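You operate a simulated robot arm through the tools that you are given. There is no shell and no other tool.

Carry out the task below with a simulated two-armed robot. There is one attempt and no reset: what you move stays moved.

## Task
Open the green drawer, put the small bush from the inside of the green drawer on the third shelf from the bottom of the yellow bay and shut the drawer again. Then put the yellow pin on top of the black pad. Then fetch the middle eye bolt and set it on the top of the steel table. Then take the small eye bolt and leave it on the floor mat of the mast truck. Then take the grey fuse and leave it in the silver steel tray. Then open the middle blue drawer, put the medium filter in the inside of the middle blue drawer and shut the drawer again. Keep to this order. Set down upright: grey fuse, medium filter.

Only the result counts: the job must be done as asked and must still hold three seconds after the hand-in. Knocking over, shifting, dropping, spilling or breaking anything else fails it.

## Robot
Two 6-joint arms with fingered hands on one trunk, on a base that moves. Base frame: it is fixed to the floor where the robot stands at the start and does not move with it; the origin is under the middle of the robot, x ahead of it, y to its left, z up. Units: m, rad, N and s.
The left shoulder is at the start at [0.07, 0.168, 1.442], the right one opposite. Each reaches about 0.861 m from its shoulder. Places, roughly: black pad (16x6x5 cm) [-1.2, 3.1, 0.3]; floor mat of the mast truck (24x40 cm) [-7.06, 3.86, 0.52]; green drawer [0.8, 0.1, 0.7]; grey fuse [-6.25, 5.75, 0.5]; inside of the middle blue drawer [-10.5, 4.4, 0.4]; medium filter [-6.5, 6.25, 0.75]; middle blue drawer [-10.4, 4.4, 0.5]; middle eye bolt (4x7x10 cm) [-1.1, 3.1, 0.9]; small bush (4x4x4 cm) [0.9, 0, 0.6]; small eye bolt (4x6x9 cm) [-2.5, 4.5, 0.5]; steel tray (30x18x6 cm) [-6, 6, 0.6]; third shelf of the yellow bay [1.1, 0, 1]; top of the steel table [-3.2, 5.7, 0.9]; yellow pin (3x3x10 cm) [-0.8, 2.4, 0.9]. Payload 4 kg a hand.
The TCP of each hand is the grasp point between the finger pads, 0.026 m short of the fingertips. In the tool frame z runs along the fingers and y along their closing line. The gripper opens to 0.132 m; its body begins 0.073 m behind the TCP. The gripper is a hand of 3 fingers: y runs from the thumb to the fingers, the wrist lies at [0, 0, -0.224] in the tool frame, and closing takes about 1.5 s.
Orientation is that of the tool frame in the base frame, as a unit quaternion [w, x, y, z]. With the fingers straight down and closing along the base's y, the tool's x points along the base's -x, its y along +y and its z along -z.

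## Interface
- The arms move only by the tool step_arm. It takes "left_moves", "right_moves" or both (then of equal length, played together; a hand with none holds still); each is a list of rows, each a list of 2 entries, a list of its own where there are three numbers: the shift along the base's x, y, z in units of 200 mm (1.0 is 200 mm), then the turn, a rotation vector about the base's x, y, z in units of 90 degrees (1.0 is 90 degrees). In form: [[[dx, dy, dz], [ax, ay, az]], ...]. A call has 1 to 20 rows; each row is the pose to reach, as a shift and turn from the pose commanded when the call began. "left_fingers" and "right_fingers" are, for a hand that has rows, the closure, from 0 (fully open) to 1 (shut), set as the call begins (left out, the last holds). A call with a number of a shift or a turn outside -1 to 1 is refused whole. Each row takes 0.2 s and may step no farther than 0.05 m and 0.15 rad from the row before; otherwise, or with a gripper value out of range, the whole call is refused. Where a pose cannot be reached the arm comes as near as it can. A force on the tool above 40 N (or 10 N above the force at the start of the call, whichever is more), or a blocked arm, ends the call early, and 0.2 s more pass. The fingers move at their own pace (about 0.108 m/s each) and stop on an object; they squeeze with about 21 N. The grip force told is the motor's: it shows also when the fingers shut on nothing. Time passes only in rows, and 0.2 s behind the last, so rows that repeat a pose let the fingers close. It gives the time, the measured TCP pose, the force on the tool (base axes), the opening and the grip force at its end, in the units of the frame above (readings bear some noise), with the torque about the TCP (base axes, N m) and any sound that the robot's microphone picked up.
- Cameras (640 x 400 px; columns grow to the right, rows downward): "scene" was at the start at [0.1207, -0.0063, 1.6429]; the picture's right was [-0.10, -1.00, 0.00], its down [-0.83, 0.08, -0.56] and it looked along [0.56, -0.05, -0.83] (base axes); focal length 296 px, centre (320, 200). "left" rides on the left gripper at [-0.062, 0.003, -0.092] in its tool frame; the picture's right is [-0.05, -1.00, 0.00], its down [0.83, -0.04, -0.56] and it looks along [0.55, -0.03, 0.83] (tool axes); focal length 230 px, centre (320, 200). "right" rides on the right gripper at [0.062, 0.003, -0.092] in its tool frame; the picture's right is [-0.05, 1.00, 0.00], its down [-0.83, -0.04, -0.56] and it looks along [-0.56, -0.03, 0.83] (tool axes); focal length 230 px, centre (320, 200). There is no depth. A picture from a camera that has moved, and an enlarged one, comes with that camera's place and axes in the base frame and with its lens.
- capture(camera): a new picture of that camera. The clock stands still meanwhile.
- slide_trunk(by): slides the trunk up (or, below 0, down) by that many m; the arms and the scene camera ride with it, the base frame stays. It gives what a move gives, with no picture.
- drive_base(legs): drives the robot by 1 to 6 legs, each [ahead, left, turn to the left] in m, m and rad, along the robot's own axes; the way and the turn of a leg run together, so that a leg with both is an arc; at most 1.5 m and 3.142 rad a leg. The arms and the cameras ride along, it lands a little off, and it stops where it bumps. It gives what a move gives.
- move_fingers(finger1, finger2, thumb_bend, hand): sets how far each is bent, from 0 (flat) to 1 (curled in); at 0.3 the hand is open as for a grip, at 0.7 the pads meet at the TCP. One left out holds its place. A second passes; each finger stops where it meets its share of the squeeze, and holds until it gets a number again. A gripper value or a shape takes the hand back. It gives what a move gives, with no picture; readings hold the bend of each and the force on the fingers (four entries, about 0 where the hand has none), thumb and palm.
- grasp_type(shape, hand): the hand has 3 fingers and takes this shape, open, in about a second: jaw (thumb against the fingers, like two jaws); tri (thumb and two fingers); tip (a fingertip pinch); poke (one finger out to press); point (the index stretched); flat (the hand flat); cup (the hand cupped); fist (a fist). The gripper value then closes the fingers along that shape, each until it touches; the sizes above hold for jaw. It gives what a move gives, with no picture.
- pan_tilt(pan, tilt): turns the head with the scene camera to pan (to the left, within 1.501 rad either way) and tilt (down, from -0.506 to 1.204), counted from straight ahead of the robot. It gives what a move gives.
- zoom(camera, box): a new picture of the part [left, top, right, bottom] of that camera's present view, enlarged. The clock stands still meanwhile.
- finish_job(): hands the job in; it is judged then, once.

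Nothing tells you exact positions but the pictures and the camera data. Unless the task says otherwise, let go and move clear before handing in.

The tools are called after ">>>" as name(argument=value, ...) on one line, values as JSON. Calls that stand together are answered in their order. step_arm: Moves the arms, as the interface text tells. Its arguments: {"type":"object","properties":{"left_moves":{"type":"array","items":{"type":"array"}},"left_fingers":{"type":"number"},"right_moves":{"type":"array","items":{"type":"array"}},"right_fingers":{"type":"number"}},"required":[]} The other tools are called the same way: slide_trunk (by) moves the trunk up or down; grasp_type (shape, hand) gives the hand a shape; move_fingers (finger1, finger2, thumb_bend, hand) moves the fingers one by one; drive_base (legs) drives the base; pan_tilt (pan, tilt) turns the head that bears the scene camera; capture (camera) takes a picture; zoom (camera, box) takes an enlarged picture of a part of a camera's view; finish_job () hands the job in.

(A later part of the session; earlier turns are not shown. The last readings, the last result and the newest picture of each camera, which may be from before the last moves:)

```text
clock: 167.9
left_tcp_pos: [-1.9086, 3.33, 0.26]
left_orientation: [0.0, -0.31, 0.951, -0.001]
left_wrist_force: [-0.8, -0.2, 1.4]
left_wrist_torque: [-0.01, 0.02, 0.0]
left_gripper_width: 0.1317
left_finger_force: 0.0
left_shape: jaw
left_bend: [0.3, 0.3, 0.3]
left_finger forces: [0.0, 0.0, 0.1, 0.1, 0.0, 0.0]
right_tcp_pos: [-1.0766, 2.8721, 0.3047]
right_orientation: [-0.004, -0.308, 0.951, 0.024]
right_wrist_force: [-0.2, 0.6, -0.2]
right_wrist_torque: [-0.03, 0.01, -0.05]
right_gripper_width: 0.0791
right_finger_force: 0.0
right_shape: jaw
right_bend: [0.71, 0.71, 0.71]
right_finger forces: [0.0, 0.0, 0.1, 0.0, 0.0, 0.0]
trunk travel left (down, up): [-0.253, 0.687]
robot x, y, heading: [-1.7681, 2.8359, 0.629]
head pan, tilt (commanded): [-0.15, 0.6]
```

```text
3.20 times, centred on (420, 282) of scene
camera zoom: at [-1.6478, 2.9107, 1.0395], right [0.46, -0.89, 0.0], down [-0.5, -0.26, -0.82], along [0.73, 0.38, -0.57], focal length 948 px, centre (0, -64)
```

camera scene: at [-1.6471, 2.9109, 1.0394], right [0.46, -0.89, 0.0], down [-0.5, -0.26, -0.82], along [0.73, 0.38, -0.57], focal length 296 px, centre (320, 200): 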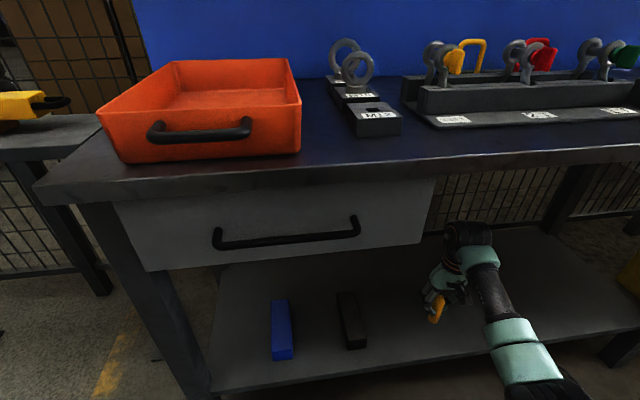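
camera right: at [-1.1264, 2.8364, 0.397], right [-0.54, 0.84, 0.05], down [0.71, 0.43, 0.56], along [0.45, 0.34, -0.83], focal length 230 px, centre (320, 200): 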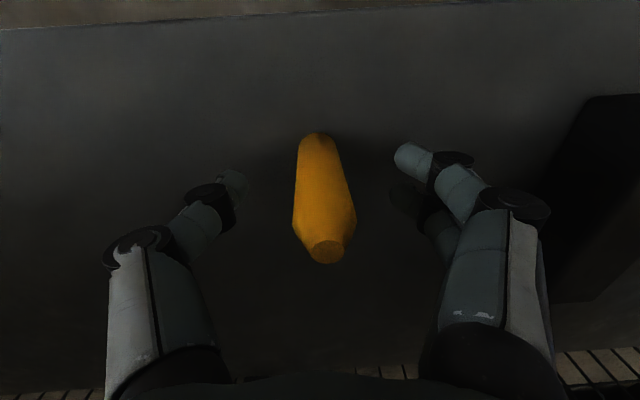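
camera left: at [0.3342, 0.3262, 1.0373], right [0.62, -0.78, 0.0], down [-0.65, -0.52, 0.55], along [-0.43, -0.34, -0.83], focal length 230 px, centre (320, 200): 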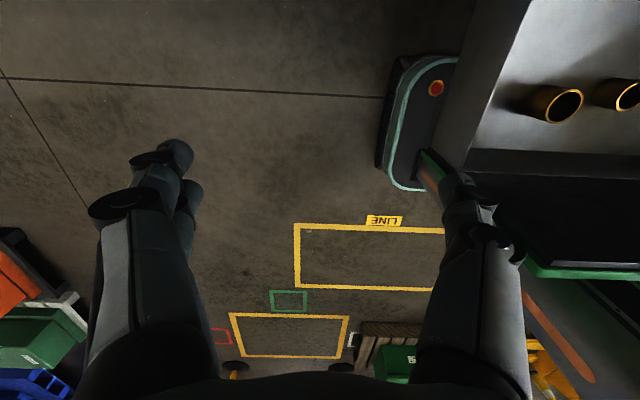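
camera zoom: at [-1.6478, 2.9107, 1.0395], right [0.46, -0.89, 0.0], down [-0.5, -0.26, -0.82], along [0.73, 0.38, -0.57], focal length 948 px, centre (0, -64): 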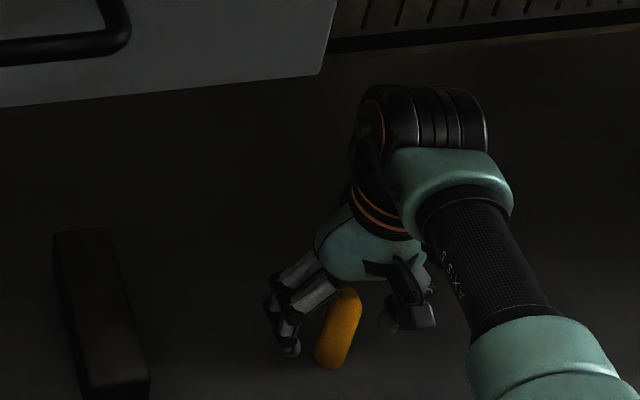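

The pin stands on the shelf. I'll raise the hand clear, back off, and tilt it 40° so the fingers point forward and down.

>>> step_arm(right_moves=[[[0, 0, 0.12], [0, 0, 0]], [[0, 0, 0.24], [0, 0, 0]], [[0, 0, 0.36], [0, 0, 0]], [[0, 0, 0.46], [0, 0, 0]]])

>>> drive_base(legs=[[-0.22, 0, 0]])

>>> step_arm(right_moves=[[[0, 0, 0], [0.052, -0.072, 0]], [[0, 0, 0], [0.105, -0.144, 0]], [[0, 0, 0], [0.157, -0.215, 0]], [[0, 0, 0], [0.209, -0.287, 0]], [[0, 0, 0], [0.2616, -0.3588, 0]], [[0, 0, -0.1], [0.2616, -0.3588, 0]], [[0, 0, -0.25], [0.2616, -0.3588, 0]], [[0, 0, -0.4], [0.2616, -0.3588, 0]]])

>>> capture(camera="right")

>>> capture(camera="scene")

```text
clock: 168.9
left_tcp_pos: [-1.9089, 3.3289, 0.261]
left_orientation: [0.0, -0.31, 0.951, -0.001]
left_wrist_force: [0.3, 0.2, 0.0]
left_wrist_torque: [0.02, -0.02, 0.0]
left_gripper_width: 0.1318
left_finger_force: 0.0
left_shape: jaw
left_bend: [0.3, 0.3, 0.3]
left_finger forces: [0.0, 0.0, 0.1, 0.0, 0.1, 0.0]
right_tcp_pos: [-1.0784, 2.8738, 0.3967]
right_orientation: [-0.003, -0.307, 0.951, 0.024]
right_wrist_force: [0.0, 0.3, -0.7]
right_wrist_torque: [0.02, -0.02, 0.02]
right_gripper_width: 0.0787
right_finger_force: 0.1
right_shape: jaw
right_bend: [0.71, 0.71, 0.71]
right_finger forces: [0.0, 0.0, 0.0, 0.1, 0.0, 0.0]
trunk travel left (down, up): [-0.253, 0.687]
robot x, y, heading: [-1.7646, 2.8435, 0.635]
head pan, tilt (commanded): [-0.15, 0.6]
```

```text
clock: 170.6
left_tcp_pos: [-2.0894, 3.1987, 0.2608]
left_orientation: [-0.001, -0.31, 0.951, -0.002]
left_wrist_force: [0.7, -0.7, -0.4]
left_wrist_torque: [-0.01, 0.0, -0.02]
left_gripper_width: 0.1321
left_finger_force: 0.1
left_shape: jaw
left_bend: [0.3, 0.3, 0.3]
left_finger forces: [0.1, 0.0, 0.0, 0.1, 0.1, 0.0]
right_tcp_pos: [-1.2591, 2.7436, 0.3951]
right_orientation: [-0.004, -0.308, 0.951, 0.024]
right_wrist_force: [0.2, -0.1, 0.6]
right_wrist_torque: [-0.01, -0.02, 0.04]
right_gripper_width: 0.0785
right_finger_force: 0.1
right_shape: jaw
right_bend: [0.71, 0.71, 0.71]
right_finger forces: [0.0, 0.0, 0.1, 0.1, 0.0, 0.1]
trunk travel left (down, up): [-0.253, 0.687]
robot x, y, heading: [-1.9453, 2.7103, 0.63]
head pan, tilt (commanded): [-0.15, 0.6]
```

```text
clock: 172.4
left_tcp_pos: [-2.09, 3.1987, 0.2612]
left_orientation: [0.0, -0.31, 0.951, -0.001]
left_wrist_force: [0.2, 0.0, -0.4]
left_wrist_torque: [-0.01, 0.02, 0.02]
left_gripper_width: 0.1319
left_finger_force: 0.1
left_shape: jaw
left_bend: [0.3, 0.3, 0.3]
left_finger forces: [0.0, 0.0, 0.0, 0.0, 0.1, 0.1]
right_tcp_pos: [-1.2573, 2.7429, 0.3178]
right_orientation: [0.322, -0.296, 0.89, 0.129]
right_wrist_force: [-0.3, 0.1, 0.1]
right_wrist_torque: [0.01, 0.01, -0.01]
right_gripper_width: 0.0789
right_finger_force: 0.0
right_shape: jaw
right_bend: [0.71, 0.71, 0.71]
right_finger forces: [0.1, 0.0, 0.0, 0.0, 0.1, 0.0]
trunk travel left (down, up): [-0.253, 0.687]
robot x, y, heading: [-1.9455, 2.7101, 0.627]
head pan, tilt (commanded): [-0.15, 0.6]
```

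```text
taken
camera right: at [-1.3433, 2.6812, 0.3482], right [-0.58, 0.81, 0.07], down [0.26, 0.1, 0.96], along [0.77, 0.57, -0.27], focal length 230 px, centre (320, 200)
```

right: 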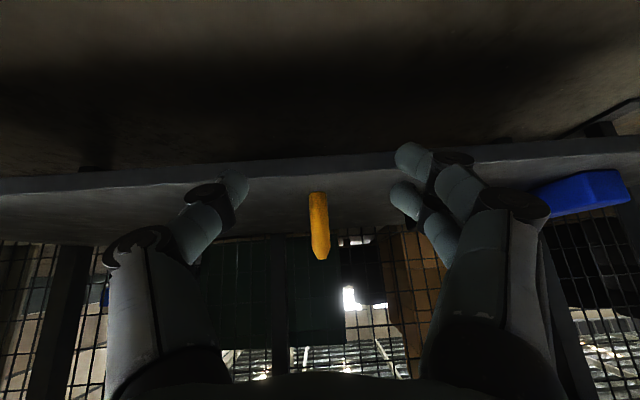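

```text
taken
camera scene: at [-1.8285, 2.7797, 1.0395], right [0.46, -0.89, 0.0], down [-0.5, -0.26, -0.82], along [0.73, 0.38, -0.57], focal length 296 px, centre (320, 200)
```

scene: 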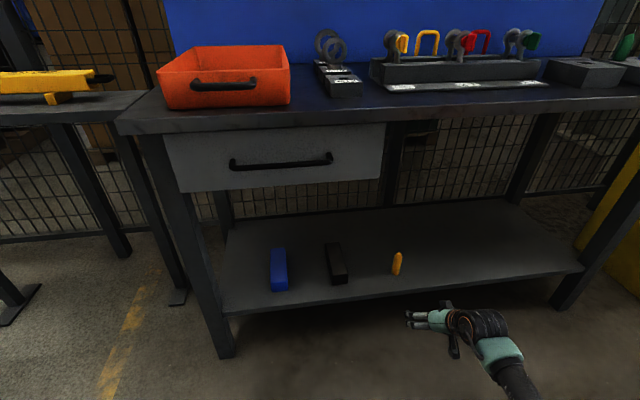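

The pin stands upright right of the black pad, in line with the hand. I'll approach it with the tilted hand.

>>> step_arm(right_moves=[[[0, 0, -0.06], [0, 0, 0]], [[0, 0, -0.115], [0, 0, 0]]])

>>> drive_base(legs=[[0.18, 0, 0]])

>>> capture(camera="right")

>>> zoom(camera="scene", box=[320, 220, 520, 345])

```text
clock: 173.0
left_tcp_pos: [-2.0895, 3.1987, 0.2607]
left_orientation: [0.0, -0.311, 0.951, -0.002]
left_wrist_force: [0.1, -0.2, -0.5]
left_wrist_torque: [-0.01, 0.0, 0.01]
left_gripper_width: 0.1322
left_finger_force: 0.1
left_shape: jaw
left_bend: [0.3, 0.3, 0.3]
left_finger forces: [0.1, 0.0, 0.0, 0.1, 0.0, 0.0]
right_tcp_pos: [-1.2585, 2.7425, 0.2931]
right_orientation: [0.321, -0.297, 0.89, 0.129]
right_wrist_force: [-0.8, 0.4, 0.1]
right_wrist_torque: [0.01, 0.0, -0.01]
right_gripper_width: 0.0788
right_finger_force: 0.0
right_shape: jaw
right_bend: [0.71, 0.71, 0.71]
right_finger forces: [0.0, 0.1, 0.0, 0.0, 0.0, 0.1]
trunk travel left (down, up): [-0.253, 0.687]
robot x, y, heading: [-1.9459, 2.7115, 0.631]
head pan, tilt (commanded): [-0.15, 0.6]
```

```text
clock: 174.5
left_tcp_pos: [-1.9449, 3.3047, 0.2614]
left_orientation: [0.0, -0.31, 0.951, -0.002]
left_wrist_force: [-0.4, -0.2, 0.0]
left_wrist_torque: [0.0, -0.01, 0.01]
left_gripper_width: 0.1319
left_finger_force: 0.0
left_shape: jaw
left_bend: [0.3, 0.3, 0.3]
left_finger forces: [0.0, 0.1, 0.0, 0.0, 0.1, 0.0]
right_tcp_pos: [-1.1134, 2.8475, 0.2939]
right_orientation: [0.321, -0.296, 0.89, 0.128]
right_wrist_force: [0.1, 0.5, 0.0]
right_wrist_torque: [0.01, 0.01, 0.02]
right_gripper_width: 0.0789
right_finger_force: 0.0
right_shape: jaw
right_bend: [0.71, 0.71, 0.71]
right_finger forces: [0.0, 0.0, 0.0, 0.0, 0.0, 0.0]
trunk travel left (down, up): [-0.253, 0.687]
robot x, y, heading: [-1.8054, 2.8129, 0.629]
head pan, tilt (commanded): [-0.15, 0.6]
```

```text
taken
camera right: at [-1.1988, 2.7854, 0.3243], right [-0.58, 0.81, 0.07], down [0.26, 0.1, 0.96], along [0.77, 0.57, -0.27], focal length 230 px, centre (320, 200)
```

right: 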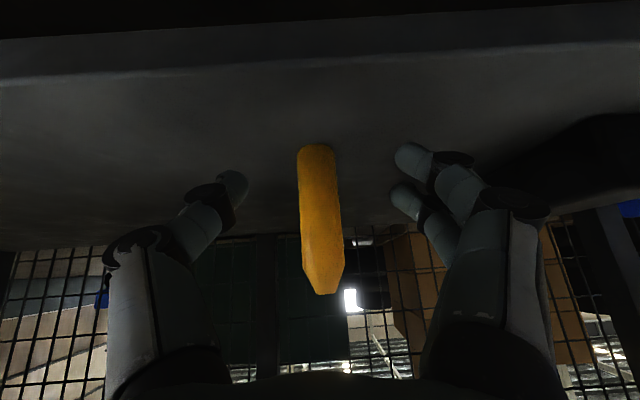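

```text
3.20 times, centred on (420, 282) of scene
camera zoom: at [-1.684, 2.8847, 1.0394], right [0.46, -0.89, 0.0], down [-0.5, -0.26, -0.82], along [0.73, 0.38, -0.57], focal length 948 px, centre (0, -64)
```

zoom: 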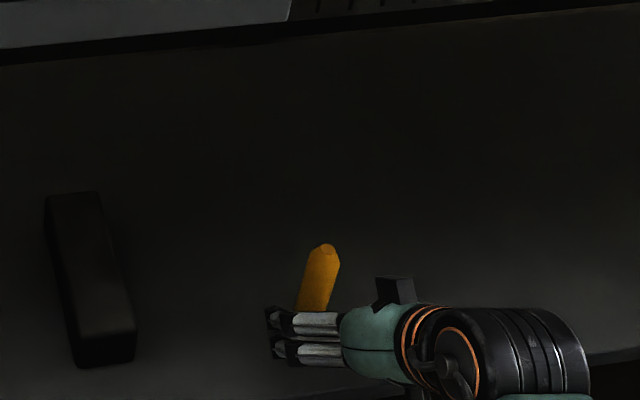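

>>> step_arm(right_moves=[[[0.07, 0.05, 0], [0, 0, 0]], [[0.14, 0.1, 0], [0, 0, 0]], [[0.205, 0.149, 0], [0, 0, 0]]])

>>> capture(camera="right")

```text
clock: 175.3
left_tcp_pos: [-1.9453, 3.3039, 0.2608]
left_orientation: [-0.001, -0.311, 0.95, -0.001]
left_wrist_force: [-0.4, -0.1, 0.9]
left_wrist_torque: [0.0, -0.02, 0.0]
left_gripper_width: 0.1323
left_finger_force: 0.1
left_shape: jaw
left_bend: [0.3, 0.3, 0.3]
left_finger forces: [0.1, 0.0, 0.0, 0.0, 0.1, 0.0]
right_tcp_pos: [-1.0719, 2.879, 0.294]
right_orientation: [0.321, -0.296, 0.89, 0.129]
right_wrist_force: [0.1, -1.0, -0.1]
right_wrist_torque: [0.0, 0.0, -0.01]
right_gripper_width: 0.0789
right_finger_force: 0.1
right_shape: jaw
right_bend: [0.71, 0.71, 0.71]
right_finger forces: [0.0, 0.1, 0.0, 0.0, 0.0, 0.0]
trunk travel left (down, up): [-0.253, 0.687]
robot x, y, heading: [-1.8052, 2.8134, 0.623]
head pan, tilt (commanded): [-0.15, 0.6]
```

```text
taken
camera right: at [-1.158, 2.8157, 0.3246], right [-0.58, 0.81, 0.07], down [0.26, 0.1, 0.96], along [0.77, 0.57, -0.27], focal length 230 px, centre (320, 200)
```

right: 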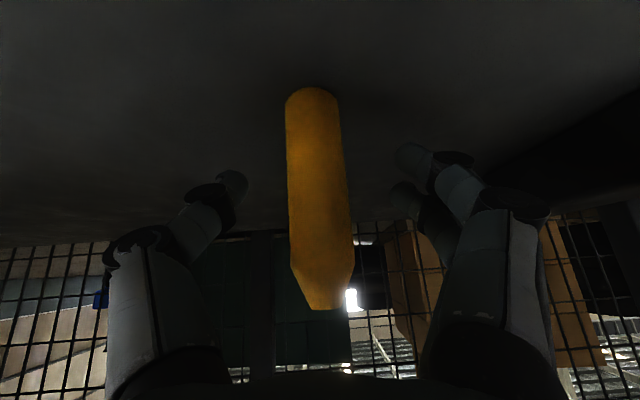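

The pin is centred between the fingers. Closing.

>>> step_arm(right_moves=[[[0, 0, 0], [0, 0, 0]], [[0, 0, 0], [0, 0, 0]], [[0, 0, 0], [0, 0, 0]], [[0, 0, 0], [0, 0, 0]], [[0, 0, 0], [0, 0, 0]], [[0, 0, 0], [0, 0, 0]]], right_fingers=1.0)

>>> step_arm(right_moves=[[[0, 0, 0.1], [0, 0, 0]], [[0, 0, 0.25], [0, 0, 0]], [[0, 0, 0.4], [0, 0, 0]]])

>>> capture(camera="right")

>>> capture(camera="scene")

```text
clock: 176.7
left_tcp_pos: [-1.9458, 3.303, 0.2604]
left_orientation: [0.0, -0.31, 0.951, 0.0]
left_wrist_force: [0.6, -0.1, 0.2]
left_wrist_torque: [0.04, 0.01, -0.01]
left_gripper_width: 0.1319
left_finger_force: 0.1
left_shape: jaw
left_bend: [0.3, 0.3, 0.3]
left_finger forces: [0.0, 0.0, 0.1, 0.0, 0.1, 0.0]
right_tcp_pos: [-1.072, 2.8784, 0.2937]
right_orientation: [0.321, -0.297, 0.89, 0.129]
right_wrist_force: [-0.2, -0.6, 0.4]
right_wrist_torque: [0.02, 0.01, 0.01]
right_gripper_width: 0.0
right_finger_force: 20.5
right_shape: jaw
right_bend: [0.73, 0.63, 0.73]
right_finger forces: [0.0, 0.0, 0.0, 0.1, 0.3, 0.0]
trunk travel left (down, up): [-0.253, 0.687]
robot x, y, heading: [-1.8004, 2.8137, 0.629]
head pan, tilt (commanded): [-0.15, 0.6]
```

```text
clock: 177.5
left_tcp_pos: [-1.9456, 3.3036, 0.2609]
left_orientation: [0.0, -0.311, 0.95, -0.001]
left_wrist_force: [-0.1, 0.2, 0.2]
left_wrist_torque: [-0.03, -0.03, 0.01]
left_gripper_width: 0.1321
left_finger_force: 0.0
left_shape: jaw
left_bend: [0.3, 0.3, 0.3]
left_finger forces: [0.0, 0.0, 0.0, 0.1, 0.0, 0.0]
right_tcp_pos: [-1.0733, 2.876, 0.3743]
right_orientation: [0.321, -0.297, 0.89, 0.128]
right_wrist_force: [0.6, -0.4, -0.8]
right_wrist_torque: [-0.01, 0.02, 0.0]
right_gripper_width: 0.0002
right_finger_force: 21.1
right_shape: jaw
right_bend: [0.73, 0.63, 0.73]
right_finger forces: [0.0, 0.1, 0.1, 0.0, 0.1, 0.0]
trunk travel left (down, up): [-0.253, 0.687]
robot x, y, heading: [-1.7995, 2.8126, 0.624]
head pan, tilt (commanded): [-0.15, 0.6]
```

```text
taken
camera right: at [-1.1581, 2.814, 0.4041], right [-0.58, 0.81, 0.07], down [0.26, 0.1, 0.96], along [0.77, 0.57, -0.27], focal length 230 px, centre (320, 200)
```

right: 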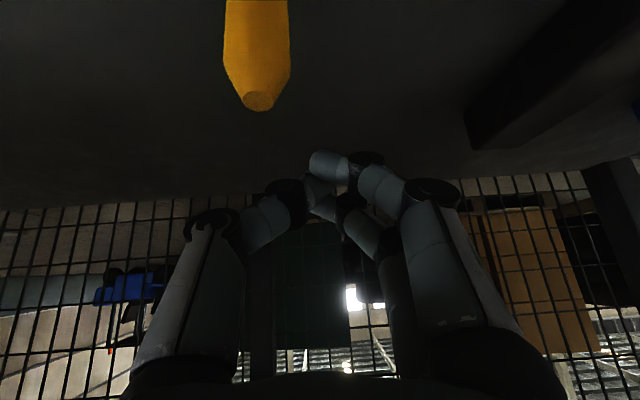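

```text
taken
camera scene: at [-1.6844, 2.8846, 1.0395], right [0.46, -0.89, 0.0], down [-0.5, -0.26, -0.83], along [0.73, 0.38, -0.56], focal length 296 px, centre (320, 200)
```

scene: 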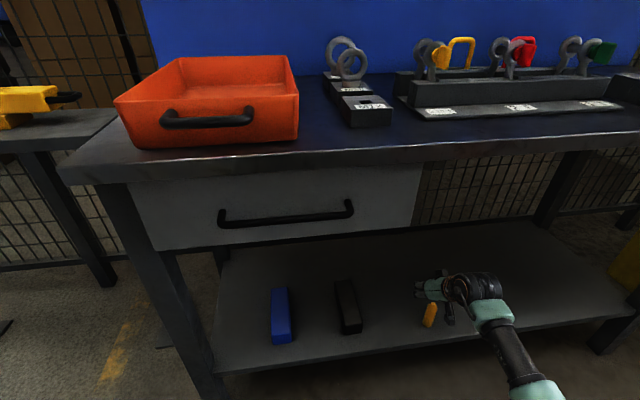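

The pin slipped out of the strongly tilted grip but still stands on the shelf. I'll raise the hand, open it, and reduce the tilt to about 20° for a better grasp.

>>> step_arm(right_moves=[[[-0.05, -0.03, 0.1], [0, 0, 0]], [[-0.1, -0.07, 0.2], [0, 0, 0]], [[-0.2, -0.14, 0.25], [0, 0, 0]], [[-0.3, -0.22, 0.25], [0, 0, 0]]])

>>> step_arm(right_moves=[[[0, 0, 0], [-0.044, 0.06, 0]], [[0, 0, 0], [-0.087, 0.12, 0]], [[0, 0, 0], [-0.1307, 0.1795, 0]], [[0, 0, 0], [-0.1307, 0.1795, 0]]], right_fingers=0.4)

>>> capture(camera="right")

>>> capture(camera="scene")

```text
clock: 178.5
left_tcp_pos: [-1.9453, 3.3034, 0.261]
left_orientation: [0.0, -0.311, 0.95, -0.002]
left_wrist_force: [-0.4, 1.0, -1.0]
left_wrist_torque: [-0.01, -0.02, 0.02]
left_gripper_width: 0.1318
left_finger_force: 0.0
left_shape: jaw
left_bend: [0.3, 0.3, 0.3]
left_finger forces: [0.0, 0.0, 0.0, 0.0, 0.0, 0.0]
right_tcp_pos: [-1.131, 2.8333, 0.4249]
right_orientation: [0.321, -0.296, 0.89, 0.129]
right_wrist_force: [0.1, -0.2, -0.3]
right_wrist_torque: [0.01, -0.03, -0.01]
right_gripper_width: 0.0
right_finger_force: 21.0
right_shape: jaw
right_bend: [0.73, 0.63, 0.73]
right_finger forces: [0.0, 0.1, 0.0, 0.1, 0.1, 0.0]
trunk travel left (down, up): [-0.253, 0.687]
robot x, y, heading: [-1.8014, 2.8128, 0.631]
head pan, tilt (commanded): [-0.15, 0.6]
```

```text
clock: 179.5
left_tcp_pos: [-1.9449, 3.3049, 0.2611]
left_orientation: [-0.001, -0.31, 0.951, -0.001]
left_wrist_force: [0.3, 0.3, -0.3]
left_wrist_torque: [-0.05, 0.01, 0.02]
left_gripper_width: 0.1319
left_finger_force: 0.0
left_shape: jaw
left_bend: [0.3, 0.3, 0.3]
left_finger forces: [0.0, 0.0, 0.0, 0.0, 0.1, 0.0]
right_tcp_pos: [-1.1314, 2.8324, 0.4232]
right_orientation: [0.16, -0.307, 0.935, 0.078]
right_wrist_force: [-0.4, 0.3, 0.4]
right_wrist_torque: [-0.01, 0.01, 0.0]
right_gripper_width: 0.0789
right_finger_force: 0.0
right_shape: jaw
right_bend: [0.71, 0.71, 0.71]
right_finger forces: [0.0, 0.1, 0.0, 0.0, 0.0, 0.0]
trunk travel left (down, up): [-0.253, 0.687]
robot x, y, heading: [-1.7994, 2.814, 0.627]
head pan, tilt (commanded): [-0.15, 0.6]
```

```text
taken
camera right: at [-1.2037, 2.7807, 0.489], right [-0.56, 0.83, 0.06], down [0.52, 0.29, 0.81], along [0.65, 0.48, -0.59], focal length 230 px, centre (320, 200)
```

right: 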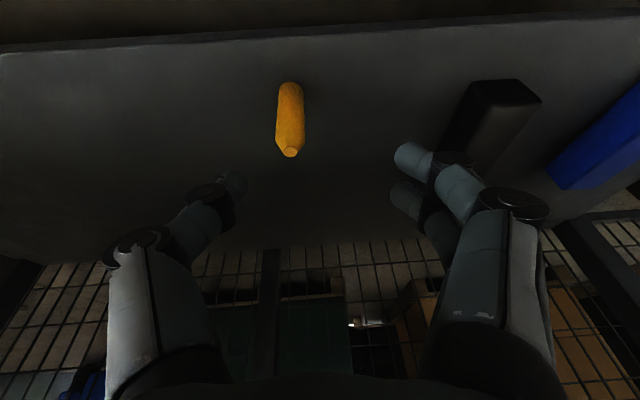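

```text
taken
camera scene: at [-1.6842, 2.8846, 1.0395], right [0.46, -0.89, 0.0], down [-0.5, -0.26, -0.82], along [0.73, 0.38, -0.57], focal length 296 px, centre (320, 200)
```

scene: 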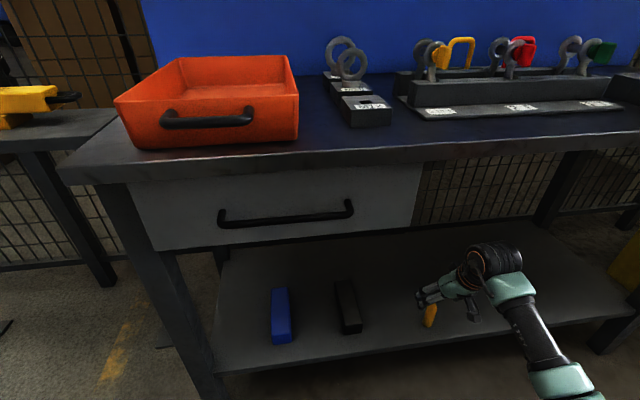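

>>> step_arm(right_moves=[[[0.14, 0.03, 0], [0, 0, 0]], [[0.27, 0.063, 0], [0, 0, 0]], [[0.27, 0.063, -0.2], [0, 0, 0]], [[0.27, 0.063, -0.3], [0, 0, 0]]])

>>> capture(camera="right")

```text
clock: 180.5
left_tcp_pos: [-1.9462, 3.3033, 0.261]
left_orientation: [-0.001, -0.311, 0.951, -0.001]
left_wrist_force: [-0.6, 0.0, 0.5]
left_wrist_torque: [0.0, 0.02, 0.02]
left_gripper_width: 0.132
left_finger_force: 0.1
left_shape: jaw
left_bend: [0.3, 0.3, 0.3]
left_finger forces: [0.0, 0.0, 0.1, 0.1, 0.0, 0.0]
right_tcp_pos: [-1.0779, 2.845, 0.3648]
right_orientation: [0.162, -0.307, 0.935, 0.077]
right_wrist_force: [0.5, -0.5, 0.4]
right_wrist_torque: [-0.01, -0.01, -0.02]
right_gripper_width: 0.0788
right_finger_force: 0.0
right_shape: jaw
right_bend: [0.71, 0.71, 0.71]
right_finger forces: [0.0, 0.1, 0.0, 0.1, 0.0, 0.1]
trunk travel left (down, up): [-0.253, 0.687]
robot x, y, heading: [-1.8031, 2.8162, 0.631]
head pan, tilt (commanded): [-0.15, 0.6]
```

```text
taken
camera right: at [-1.1498, 2.7939, 0.4301], right [-0.56, 0.83, 0.06], down [0.52, 0.29, 0.81], along [0.65, 0.48, -0.59], focal length 230 px, centre (320, 200)
```

right: 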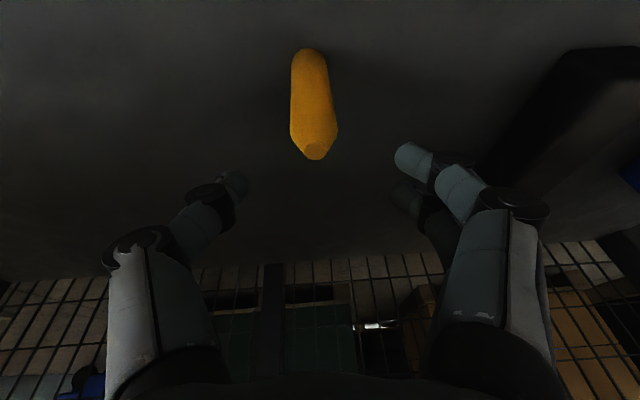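

>>> step_arm(right_moves=[[[0.005, 0.005, -0.15], [0, 0, 0]], [[0.01, 0.01, -0.32], [0, 0, 0]]])

>>> capture(camera="right")

```text
clock: 181.1
left_tcp_pos: [-1.9452, 3.3037, 0.2604]
left_orientation: [-0.001, -0.31, 0.951, -0.002]
left_wrist_force: [0.3, 0.5, 0.4]
left_wrist_torque: [0.03, -0.01, 0.01]
left_gripper_width: 0.1319
left_finger_force: 0.1
left_shape: jaw
left_bend: [0.3, 0.3, 0.3]
left_finger forces: [0.0, 0.1, 0.0, 0.0, 0.0, 0.1]
right_tcp_pos: [-1.0771, 2.8468, 0.3006]
right_orientation: [0.161, -0.307, 0.935, 0.078]
right_wrist_force: [-0.3, -0.5, 1.5]
right_wrist_torque: [-0.02, 0.01, 0.01]
right_gripper_width: 0.0791
right_finger_force: 0.2
right_shape: jaw
right_bend: [0.71, 0.71, 0.71]
right_finger forces: [0.0, 0.0, 0.0, 0.0, 0.0, 0.0]
trunk travel left (down, up): [-0.253, 0.687]
robot x, y, heading: [-1.7997, 2.816, 0.622]
head pan, tilt (commanded): [-0.15, 0.6]
```

```text
taken
camera right: at [-1.1494, 2.795, 0.3665], right [-0.56, 0.83, 0.06], down [0.52, 0.29, 0.81], along [0.65, 0.48, -0.59], focal length 230 px, centre (320, 200)
```

right: 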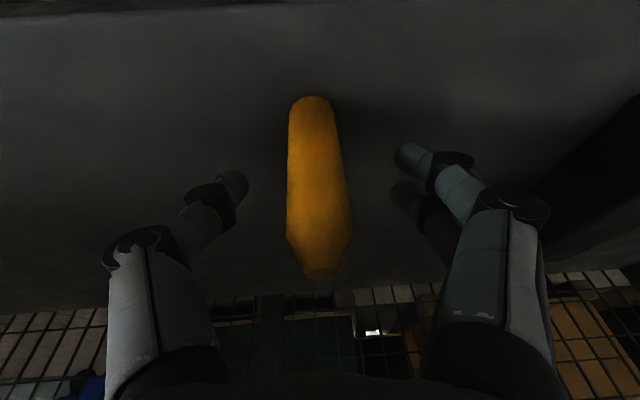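

>>> step_arm(right_moves=[[[0, 0, 0], [0, 0, 0]], [[0, 0, 0], [0, 0, 0]], [[0, 0, 0], [0, 0, 0]], [[0, 0, 0], [0, 0, 0]], [[0, 0, 0], [0, 0, 0]], [[0, 0, 0], [0, 0, 0]]], right_fingers=1.0)

>>> capture(camera="right")

```text
clock: 182.5
left_tcp_pos: [-1.9455, 3.3041, 0.2621]
left_orientation: [-0.001, -0.31, 0.951, -0.001]
left_wrist_force: [0.0, 0.4, 0.1]
left_wrist_torque: [-0.02, 0.0, 0.01]
left_gripper_width: 0.1318
left_finger_force: 0.0
left_shape: jaw
left_bend: [0.3, 0.3, 0.3]
left_finger forces: [0.0, 0.0, 0.1, 0.0, 0.0, 0.0]
right_tcp_pos: [-1.0772, 2.8483, 0.3003]
right_orientation: [0.161, -0.307, 0.935, 0.078]
right_wrist_force: [-0.7, -0.6, 0.4]
right_wrist_torque: [0.02, 0.01, -0.01]
right_gripper_width: 0.0047
right_finger_force: 21.3
right_shape: jaw
right_bend: [0.72, 0.66, 0.71]
right_finger forces: [9.3, 0.0, 0.1, 0.0, 14.4, 0.0]
trunk travel left (down, up): [-0.253, 0.687]
robot x, y, heading: [-1.7997, 2.8119, 0.627]
head pan, tilt (commanded): [-0.15, 0.6]
```

```text
taken
camera right: at [-1.1494, 2.7949, 0.3668], right [-0.56, 0.83, 0.06], down [0.52, 0.29, 0.81], along [0.65, 0.48, -0.59], focal length 230 px, centre (320, 200)
```

right: 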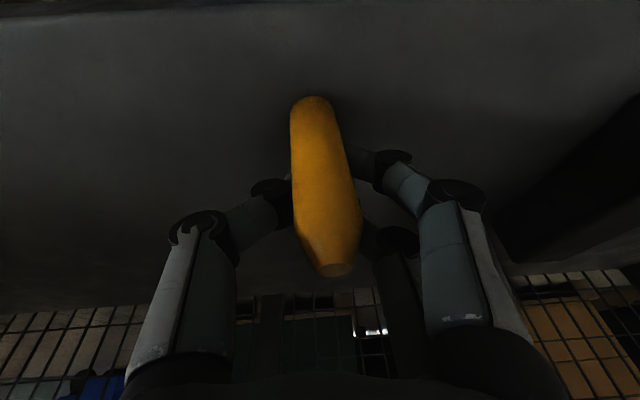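

Only one finger and the thumb touch: the pin sits too far to the robot side of the fingers. I'll open, move the hand back 1.2 cm, and close again.

>>> step_arm(right_moves=[[[0, 0, 0], [0, 0, 0]], [[0, 0, 0], [0, 0, 0]], [[0, 0, 0], [0, 0, 0]], [[-0.025, -0.018, 0], [0, 0, 0]], [[-0.05, -0.036, 0], [0, 0, 0]]], right_fingers=0.4)

>>> capture(camera="right")

```text
clock: 183.7
left_tcp_pos: [-1.9451, 3.304, 0.2617]
left_orientation: [0.0, -0.311, 0.951, -0.002]
left_wrist_force: [1.1, -0.9, -0.8]
left_wrist_torque: [0.06, 0.01, -0.03]
left_gripper_width: 0.1322
left_finger_force: 0.1
left_shape: jaw
left_bend: [0.3, 0.3, 0.3]
left_finger forces: [0.0, 0.0, 0.2, 0.0, 0.1, 0.0]
right_tcp_pos: [-1.0869, 2.8409, 0.3005]
right_orientation: [0.162, -0.307, 0.935, 0.078]
right_wrist_force: [-0.4, -0.5, 0.5]
right_wrist_torque: [-0.02, -0.03, -0.02]
right_gripper_width: 0.0793
right_finger_force: 0.1
right_shape: jaw
right_bend: [0.71, 0.71, 0.71]
right_finger forces: [0.1, 0.1, 0.0, 0.1, 0.0, 0.2]
trunk travel left (down, up): [-0.253, 0.687]
robot x, y, heading: [-1.8044, 2.8123, 0.627]
head pan, tilt (commanded): [-0.15, 0.6]
```

```text
taken
camera right: at [-1.159, 2.7883, 0.3661], right [-0.56, 0.83, 0.06], down [0.52, 0.29, 0.81], along [0.65, 0.48, -0.59], focal length 230 px, centre (320, 200)
```

right: 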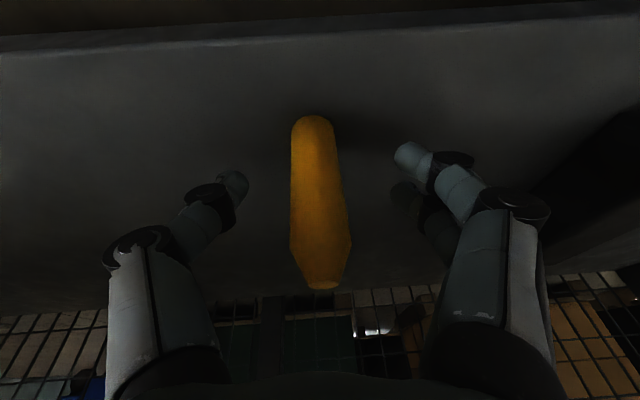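

>>> step_arm(right_moves=[[[0, 0, 0], [0, 0, 0]], [[0, 0, 0], [0, 0, 0]], [[0, 0, 0], [0, 0, 0]], [[0, 0, 0], [0, 0, 0]], [[0, 0, 0], [0, 0, 0]], [[0, 0, 0], [0, 0, 0]]], right_fingers=1.0)

>>> capture(camera="right")

```text
clock: 185.1
left_tcp_pos: [-1.9449, 3.3038, 0.2612]
left_orientation: [0.0, -0.31, 0.951, -0.001]
left_wrist_force: [1.2, 0.1, -0.2]
left_wrist_torque: [-0.02, 0.0, 0.01]
left_gripper_width: 0.1321
left_finger_force: 0.1
left_shape: jaw
left_bend: [0.3, 0.3, 0.3]
left_finger forces: [0.0, 0.1, 0.0, 0.0, 0.0, 0.0]
right_tcp_pos: [-1.0877, 2.84, 0.3009]
right_orientation: [0.161, -0.306, 0.935, 0.076]
right_wrist_force: [-0.3, 0.3, 0.4]
right_wrist_torque: [-0.04, 0.04, -0.04]
right_gripper_width: 0.0171
right_finger_force: 21.1
right_shape: jaw
right_bend: [0.72, 0.71, 0.7]
right_finger forces: [9.8, 8.5, 0.0, 0.0, 18.6, 0.0]
trunk travel left (down, up): [-0.253, 0.687]
robot x, y, heading: [-1.803, 2.8161, 0.626]
head pan, tilt (commanded): [-0.15, 0.6]
```

```text
taken
camera right: at [-1.159, 2.7884, 0.3659], right [-0.56, 0.83, 0.06], down [0.52, 0.29, 0.81], along [0.65, 0.48, -0.59], focal length 230 px, centre (320, 200)
```

right: 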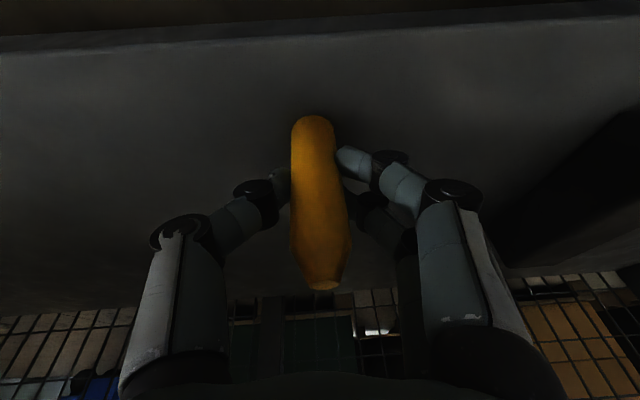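

Now all fingers grip the pin firmly and it's upright. I'll lift it 7 cm, shift left 22 cm and forward onto the pad.

>>> step_arm(right_moves=[[[0, 0, 0.1], [0, 0, 0]], [[0, 0, 0.22], [0, 0, 0]], [[0, 0, 0.35], [0, 0, 0]]])

>>> drive_base(legs=[[0, 0.225, 0]])

>>> capture(camera="right")

>>> capture(camera="scene")

```text
clock: 185.9
left_tcp_pos: [-1.9469, 3.304, 0.2604]
left_orientation: [-0.001, -0.311, 0.95, -0.001]
left_wrist_force: [0.1, -0.2, -0.4]
left_wrist_torque: [-0.02, 0.03, 0.02]
left_gripper_width: 0.1319
left_finger_force: 0.1
left_shape: jaw
left_bend: [0.3, 0.3, 0.3]
left_finger forces: [0.1, 0.0, 0.0, 0.0, 0.1, 0.1]
right_tcp_pos: [-1.0881, 2.8404, 0.3708]
right_orientation: [0.16, -0.307, 0.935, 0.079]
right_wrist_force: [-0.5, 0.6, -3.5]
right_wrist_torque: [-0.02, 0.04, 0.04]
right_gripper_width: 0.0171
right_finger_force: 20.6
right_shape: jaw
right_bend: [0.72, 0.71, 0.7]
right_finger forces: [9.7, 8.2, 0.0, 0.0, 18.2, 0.1]
trunk travel left (down, up): [-0.253, 0.687]
robot x, y, heading: [-1.8008, 2.8116, 0.628]
head pan, tilt (commanded): [-0.15, 0.6]
```

```text
clock: 187.6
left_tcp_pos: [-2.0792, 3.4866, 0.2617]
left_orientation: [-0.001, -0.312, 0.95, -0.001]
left_wrist_force: [-0.3, -0.1, 0.7]
left_wrist_torque: [-0.03, 0.02, -0.03]
left_gripper_width: 0.132
left_finger_force: 0.1
left_shape: jaw
left_bend: [0.3, 0.3, 0.3]
left_finger forces: [0.0, 0.0, 0.0, 0.1, 0.0, 0.1]
right_tcp_pos: [-1.2209, 3.0245, 0.3702]
right_orientation: [0.161, -0.307, 0.935, 0.078]
right_wrist_force: [0.2, -0.3, -1.4]
right_wrist_torque: [0.05, 0.0, -0.01]
right_gripper_width: 0.0171
right_finger_force: 20.9
right_shape: jaw
right_bend: [0.72, 0.71, 0.7]
right_finger forces: [9.9, 8.3, 0.0, 0.0, 18.3, 0.0]
trunk travel left (down, up): [-0.253, 0.687]
robot x, y, heading: [-1.9352, 2.9952, 0.629]
head pan, tilt (commanded): [-0.15, 0.6]
```

```text
taken
camera right: at [-1.2933, 2.9725, 0.4359], right [-0.56, 0.83, 0.06], down [0.52, 0.29, 0.81], along [0.65, 0.48, -0.59], focal length 230 px, centre (320, 200)
```

right: 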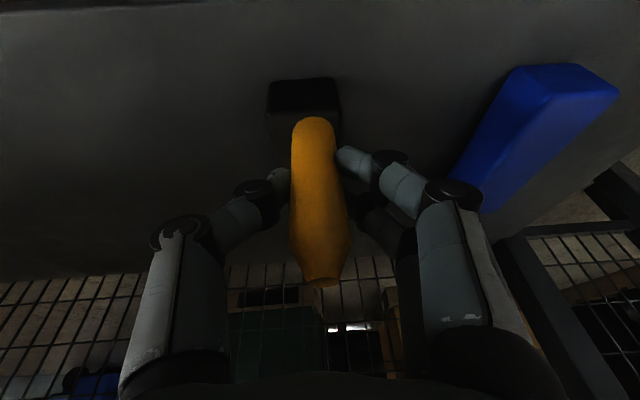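

```text
taken
camera scene: at [-1.818, 3.069, 1.0394], right [0.46, -0.89, 0.0], down [-0.5, -0.26, -0.82], along [0.73, 0.38, -0.57], focal length 296 px, centre (320, 200)
```

scene: 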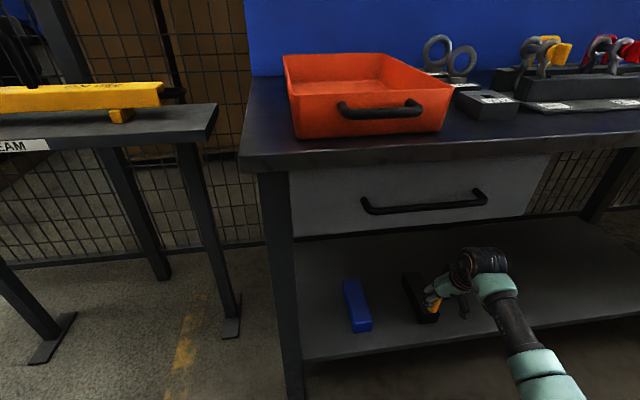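

The pin is just above the pad's front edge. I'll move it 5.5 cm further over the pad and lower it until it touches.

>>> step_arm(right_moves=[[[0.08, 0.046, 0], [0, 0, 0]], [[0.16, 0.092, 0], [0, 0, 0]], [[0.245, 0.138, 0], [0, 0, 0]]])

>>> capture(camera="right")

>>> zoom(camera="scene", box=[340, 200, 540, 325])

```text
clock: 188.4
left_tcp_pos: [-2.0798, 3.4876, 0.2601]
left_orientation: [-0.001, -0.312, 0.95, -0.001]
left_wrist_force: [-0.2, 0.0, 0.3]
left_wrist_torque: [-0.01, 0.01, 0.01]
left_gripper_width: 0.1319
left_finger_force: 0.0
left_shape: jaw
left_bend: [0.3, 0.3, 0.3]
left_finger forces: [0.0, 0.1, 0.0, 0.0, 0.1, 0.0]
right_tcp_pos: [-1.1724, 3.0535, 0.3689]
right_orientation: [0.16, -0.307, 0.935, 0.078]
right_wrist_force: [0.1, -0.2, -3.0]
right_wrist_torque: [0.0, 0.06, 0.01]
right_gripper_width: 0.0169
right_finger_force: 20.7
right_shape: jaw
right_bend: [0.72, 0.71, 0.7]
right_finger forces: [9.7, 8.2, 0.0, 0.0, 18.1, 0.0]
trunk travel left (down, up): [-0.253, 0.687]
robot x, y, heading: [-1.9343, 2.9977, 0.63]
head pan, tilt (commanded): [-0.15, 0.6]
```

```text
taken
camera right: at [-1.2447, 3.0011, 0.4346], right [-0.56, 0.83, 0.06], down [0.52, 0.29, 0.81], along [0.65, 0.48, -0.59], focal length 230 px, centre (320, 200)
```

right: 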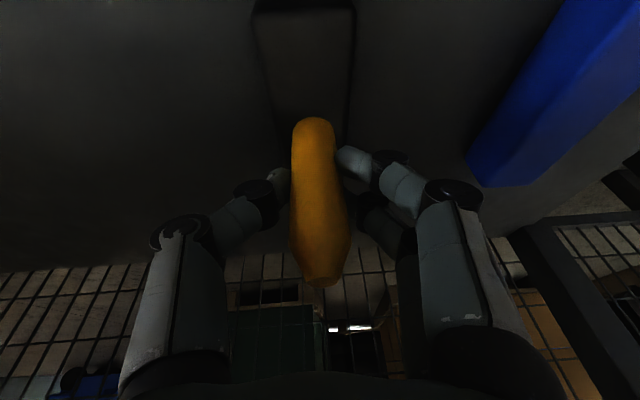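

```text
3.20 times, centred on (440, 262) of scene
camera zoom: at [-1.8176, 3.0687, 1.0394], right [0.46, -0.89, 0.0], down [-0.5, -0.26, -0.82], along [0.73, 0.38, -0.57], focal length 948 px, centre (-64, 0)
```

zoom: 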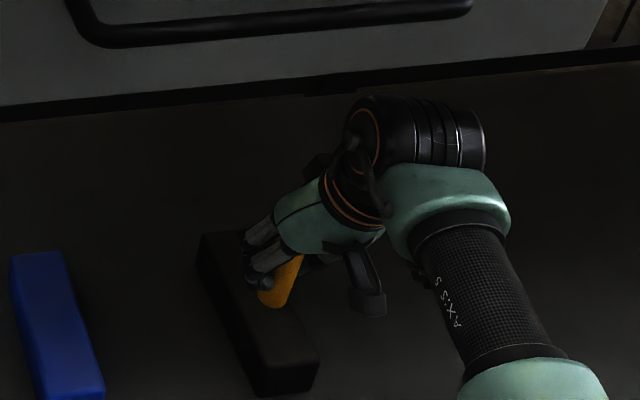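

Laterally centred over the pad. Lowering to contact.

>>> step_arm(right_moves=[[[0, 0, -0.04], [0, 0, 0]], [[0, 0, -0.06], [0, 0, 0]], [[0, 0, -0.07], [0, 0, 0]], [[0, 0, -0.08], [0, 0, 0]], [[0, 0, -0.09], [0, 0, 0]], [[0, 0, -0.1], [0, 0, 0]], [[0, 0, -0.11], [0, 0, 0]], [[0, 0, -0.12], [0, 0, 0]]])

```text
clock: 190.2
left_tcp_pos: [-2.0817, 3.4874, 0.2608]
left_orientation: [0.001, -0.312, 0.95, -0.001]
left_wrist_force: [-0.1, 0.6, 0.4]
left_wrist_torque: [0.0, -0.01, -0.03]
left_gripper_width: 0.1319
left_finger_force: 0.1
left_shape: jaw
left_bend: [0.3, 0.3, 0.3]
left_finger forces: [0.0, 0.0, 0.0, 0.0, 0.1, 0.0]
right_tcp_pos: [-1.1701, 3.0533, 0.3486]
right_orientation: [0.163, -0.307, 0.934, 0.078]
right_wrist_force: [0.4, 1.5, 6.7]
right_wrist_torque: [0.0, 0.01, 0.0]
right_gripper_width: 0.0171
right_finger_force: 20.7
right_shape: jaw
right_bend: [0.72, 0.71, 0.7]
right_finger forces: [12.0, 10.4, 0.0, 0.1, 20.4, 0.1]
trunk travel left (down, up): [-0.253, 0.687]
robot x, y, heading: [-1.9347, 2.9996, 0.627]
head pan, tilt (commanded): [-0.15, 0.6]
```

Contact (about 10 N). Releasing the pin.

>>> step_arm(right_moves=[[[0, 0, 0.005], [0, 0, 0]], [[0, 0, 0.005], [0, 0, 0]]])

>>> step_arm(right_moves=[[[0, 0, 0], [0, 0, 0]], [[0, 0, 0], [0, 0, 0]], [[0, 0, 0], [0, 0, 0]], [[0, 0, 0], [0, 0, 0]]], right_fingers=0.4)

>>> capture(camera="right")

>>> zoom(camera="scene", box=[340, 200, 540, 325])

```text
clock: 190.8
left_tcp_pos: [-2.0811, 3.4879, 0.2613]
left_orientation: [0.0, -0.312, 0.95, 0.0]
left_wrist_force: [-1.2, -0.1, -0.1]
left_wrist_torque: [0.01, 0.0, -0.01]
left_gripper_width: 0.132
left_finger_force: 0.0
left_shape: jaw
left_bend: [0.3, 0.3, 0.3]
left_finger forces: [0.1, 0.0, 0.0, 0.0, 0.0, 0.0]
right_tcp_pos: [-1.1728, 3.053, 0.3488]
right_orientation: [0.163, -0.307, 0.934, 0.077]
right_wrist_force: [2.5, 1.3, 8.6]
right_wrist_torque: [0.03, -0.08, 0.02]
right_gripper_width: 0.0173
right_finger_force: 21.3
right_shape: jaw
right_bend: [0.72, 0.71, 0.7]
right_finger forces: [11.4, 10.7, 0.0, 0.0, 20.8, 0.0]
trunk travel left (down, up): [-0.253, 0.687]
robot x, y, heading: [-1.9363, 2.9958, 0.628]
head pan, tilt (commanded): [-0.15, 0.6]
```

```text
clock: 191.8
left_tcp_pos: [-2.0803, 3.4874, 0.2603]
left_orientation: [-0.001, -0.312, 0.95, -0.001]
left_wrist_force: [-0.7, -0.2, -0.4]
left_wrist_torque: [-0.01, 0.02, -0.04]
left_gripper_width: 0.1317
left_finger_force: 0.0
left_shape: jaw
left_bend: [0.3, 0.3, 0.3]
left_finger forces: [0.1, 0.1, 0.1, 0.0, 0.0, 0.1]
right_tcp_pos: [-1.1725, 3.053, 0.347]
right_orientation: [0.161, -0.307, 0.935, 0.077]
right_wrist_force: [0.1, 0.9, -0.5]
right_wrist_torque: [-0.02, 0.02, -0.02]
right_gripper_width: 0.0789
right_finger_force: 0.1
right_shape: jaw
right_bend: [0.71, 0.71, 0.71]
right_finger forces: [0.0, 0.1, 0.0, 0.0, 0.1, 0.0]
trunk travel left (down, up): [-0.253, 0.687]
robot x, y, heading: [-1.9369, 2.9971, 0.63]
head pan, tilt (commanded): [-0.15, 0.6]
```

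```text
taken
camera right: at [-1.2444, 2.9999, 0.4131], right [-0.56, 0.83, 0.06], down [0.52, 0.29, 0.81], along [0.65, 0.48, -0.59], focal length 230 px, centre (320, 200)
```

right: 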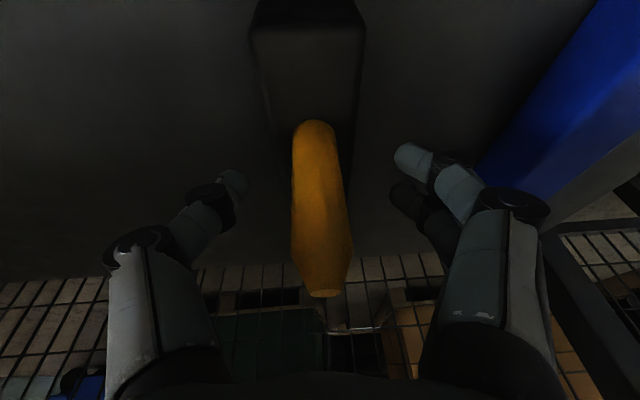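

```text
3.20 times, centred on (440, 262) of scene
camera zoom: at [-1.8182, 3.0686, 1.0395], right [0.46, -0.89, 0.0], down [-0.5, -0.26, -0.82], along [0.73, 0.38, -0.57], focal length 948 px, centre (-64, 0)
```

zoom: 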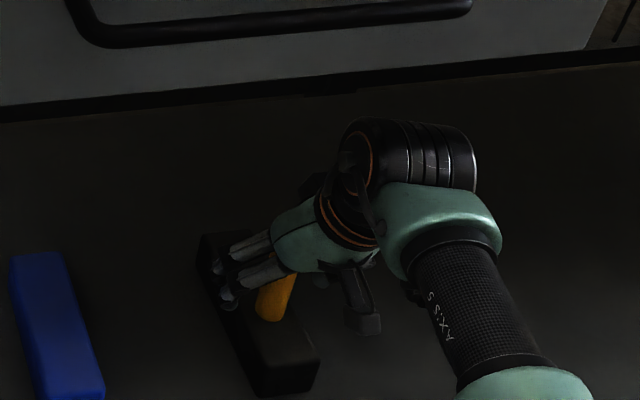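

The pin stands on the black pad. I'll withdraw the hand straight back.

>>> step_arm(right_moves=[[[-0.1, -0.07, 0], [0, 0, 0]], [[-0.2, -0.14, 0], [0, 0, 0]], [[-0.3, -0.21, 0], [0, 0, 0]], [[-0.4, -0.28, 0], [0, 0, 0]]])

>>> drive_base(legs=[[-0.3, 0, 0]])

>>> capture(camera="scene")

>>> zoom(camera="scene", box=[320, 190, 440, 290])

```text
clock: 192.8
left_tcp_pos: [-2.0797, 3.488, 0.2615]
left_orientation: [-0.001, -0.311, 0.95, -0.001]
left_wrist_force: [-1.1, 0.8, 0.5]
left_wrist_torque: [-0.01, -0.01, -0.02]
left_gripper_width: 0.1319
left_finger_force: 0.0
left_shape: jaw
left_bend: [0.3, 0.3, 0.3]
left_finger forces: [0.0, 0.0, 0.0, 0.0, 0.1, 0.0]
right_tcp_pos: [-1.2523, 2.9965, 0.3484]
right_orientation: [0.16, -0.308, 0.935, 0.078]
right_wrist_force: [-0.4, -0.4, 0.0]
right_wrist_torque: [0.02, 0.04, -0.02]
right_gripper_width: 0.0786
right_finger_force: 0.1
right_shape: jaw
right_bend: [0.71, 0.71, 0.71]
right_finger forces: [0.1, 0.0, 0.1, 0.0, 0.0, 0.1]
trunk travel left (down, up): [-0.253, 0.687]
robot x, y, heading: [-1.9388, 2.9934, 0.63]
head pan, tilt (commanded): [-0.15, 0.6]
```

```text
clock: 194.9
left_tcp_pos: [-2.3262, 3.3079, 0.2607]
left_orientation: [-0.001, -0.311, 0.95, -0.001]
left_wrist_force: [0.1, 0.1, 0.8]
left_wrist_torque: [0.02, 0.02, -0.01]
left_gripper_width: 0.1317
left_finger_force: 0.0
left_shape: jaw
left_bend: [0.3, 0.3, 0.3]
left_finger forces: [0.0, 0.1, 0.0, 0.0, 0.0, 0.0]
right_tcp_pos: [-1.4984, 2.8139, 0.3479]
right_orientation: [0.161, -0.306, 0.935, 0.077]
right_wrist_force: [0.0, 0.5, 0.1]
right_wrist_torque: [-0.03, 0.01, 0.03]
right_gripper_width: 0.0787
right_finger_force: 0.0
right_shape: jaw
right_bend: [0.71, 0.71, 0.71]
right_finger forces: [0.1, 0.0, 0.0, 0.1, 0.0, 0.0]
trunk travel left (down, up): [-0.253, 0.687]
robot x, y, heading: [-2.1833, 2.8144, 0.626]
head pan, tilt (commanded): [-0.15, 0.6]
```

```text
taken
camera scene: at [-2.0654, 2.8884, 1.0395], right [0.46, -0.89, 0.0], down [-0.5, -0.26, -0.83], along [0.73, 0.38, -0.56], focal length 296 px, centre (320, 200)
```

scene: 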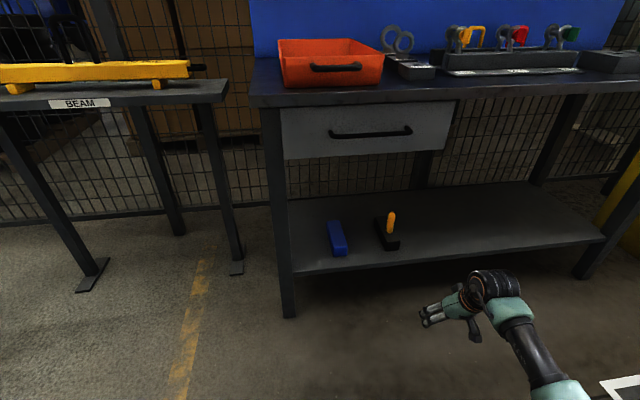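

```text
4.00 times, centred on (380, 240) of scene
camera zoom: at [-2.0654, 2.8884, 1.0395], right [0.46, -0.89, 0.0], down [-0.5, -0.26, -0.83], along [0.73, 0.38, -0.56], focal length 1185 px, centre (80, 40)
```

zoom: 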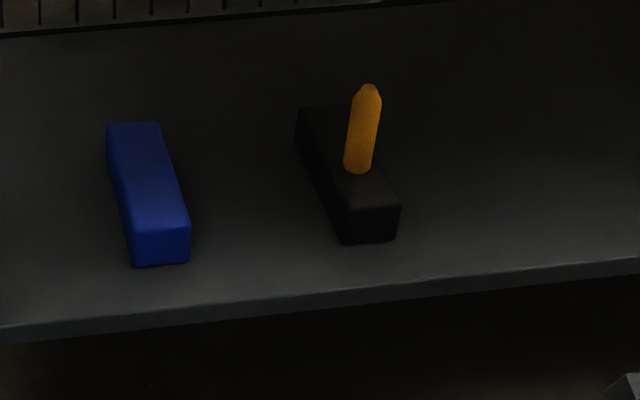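

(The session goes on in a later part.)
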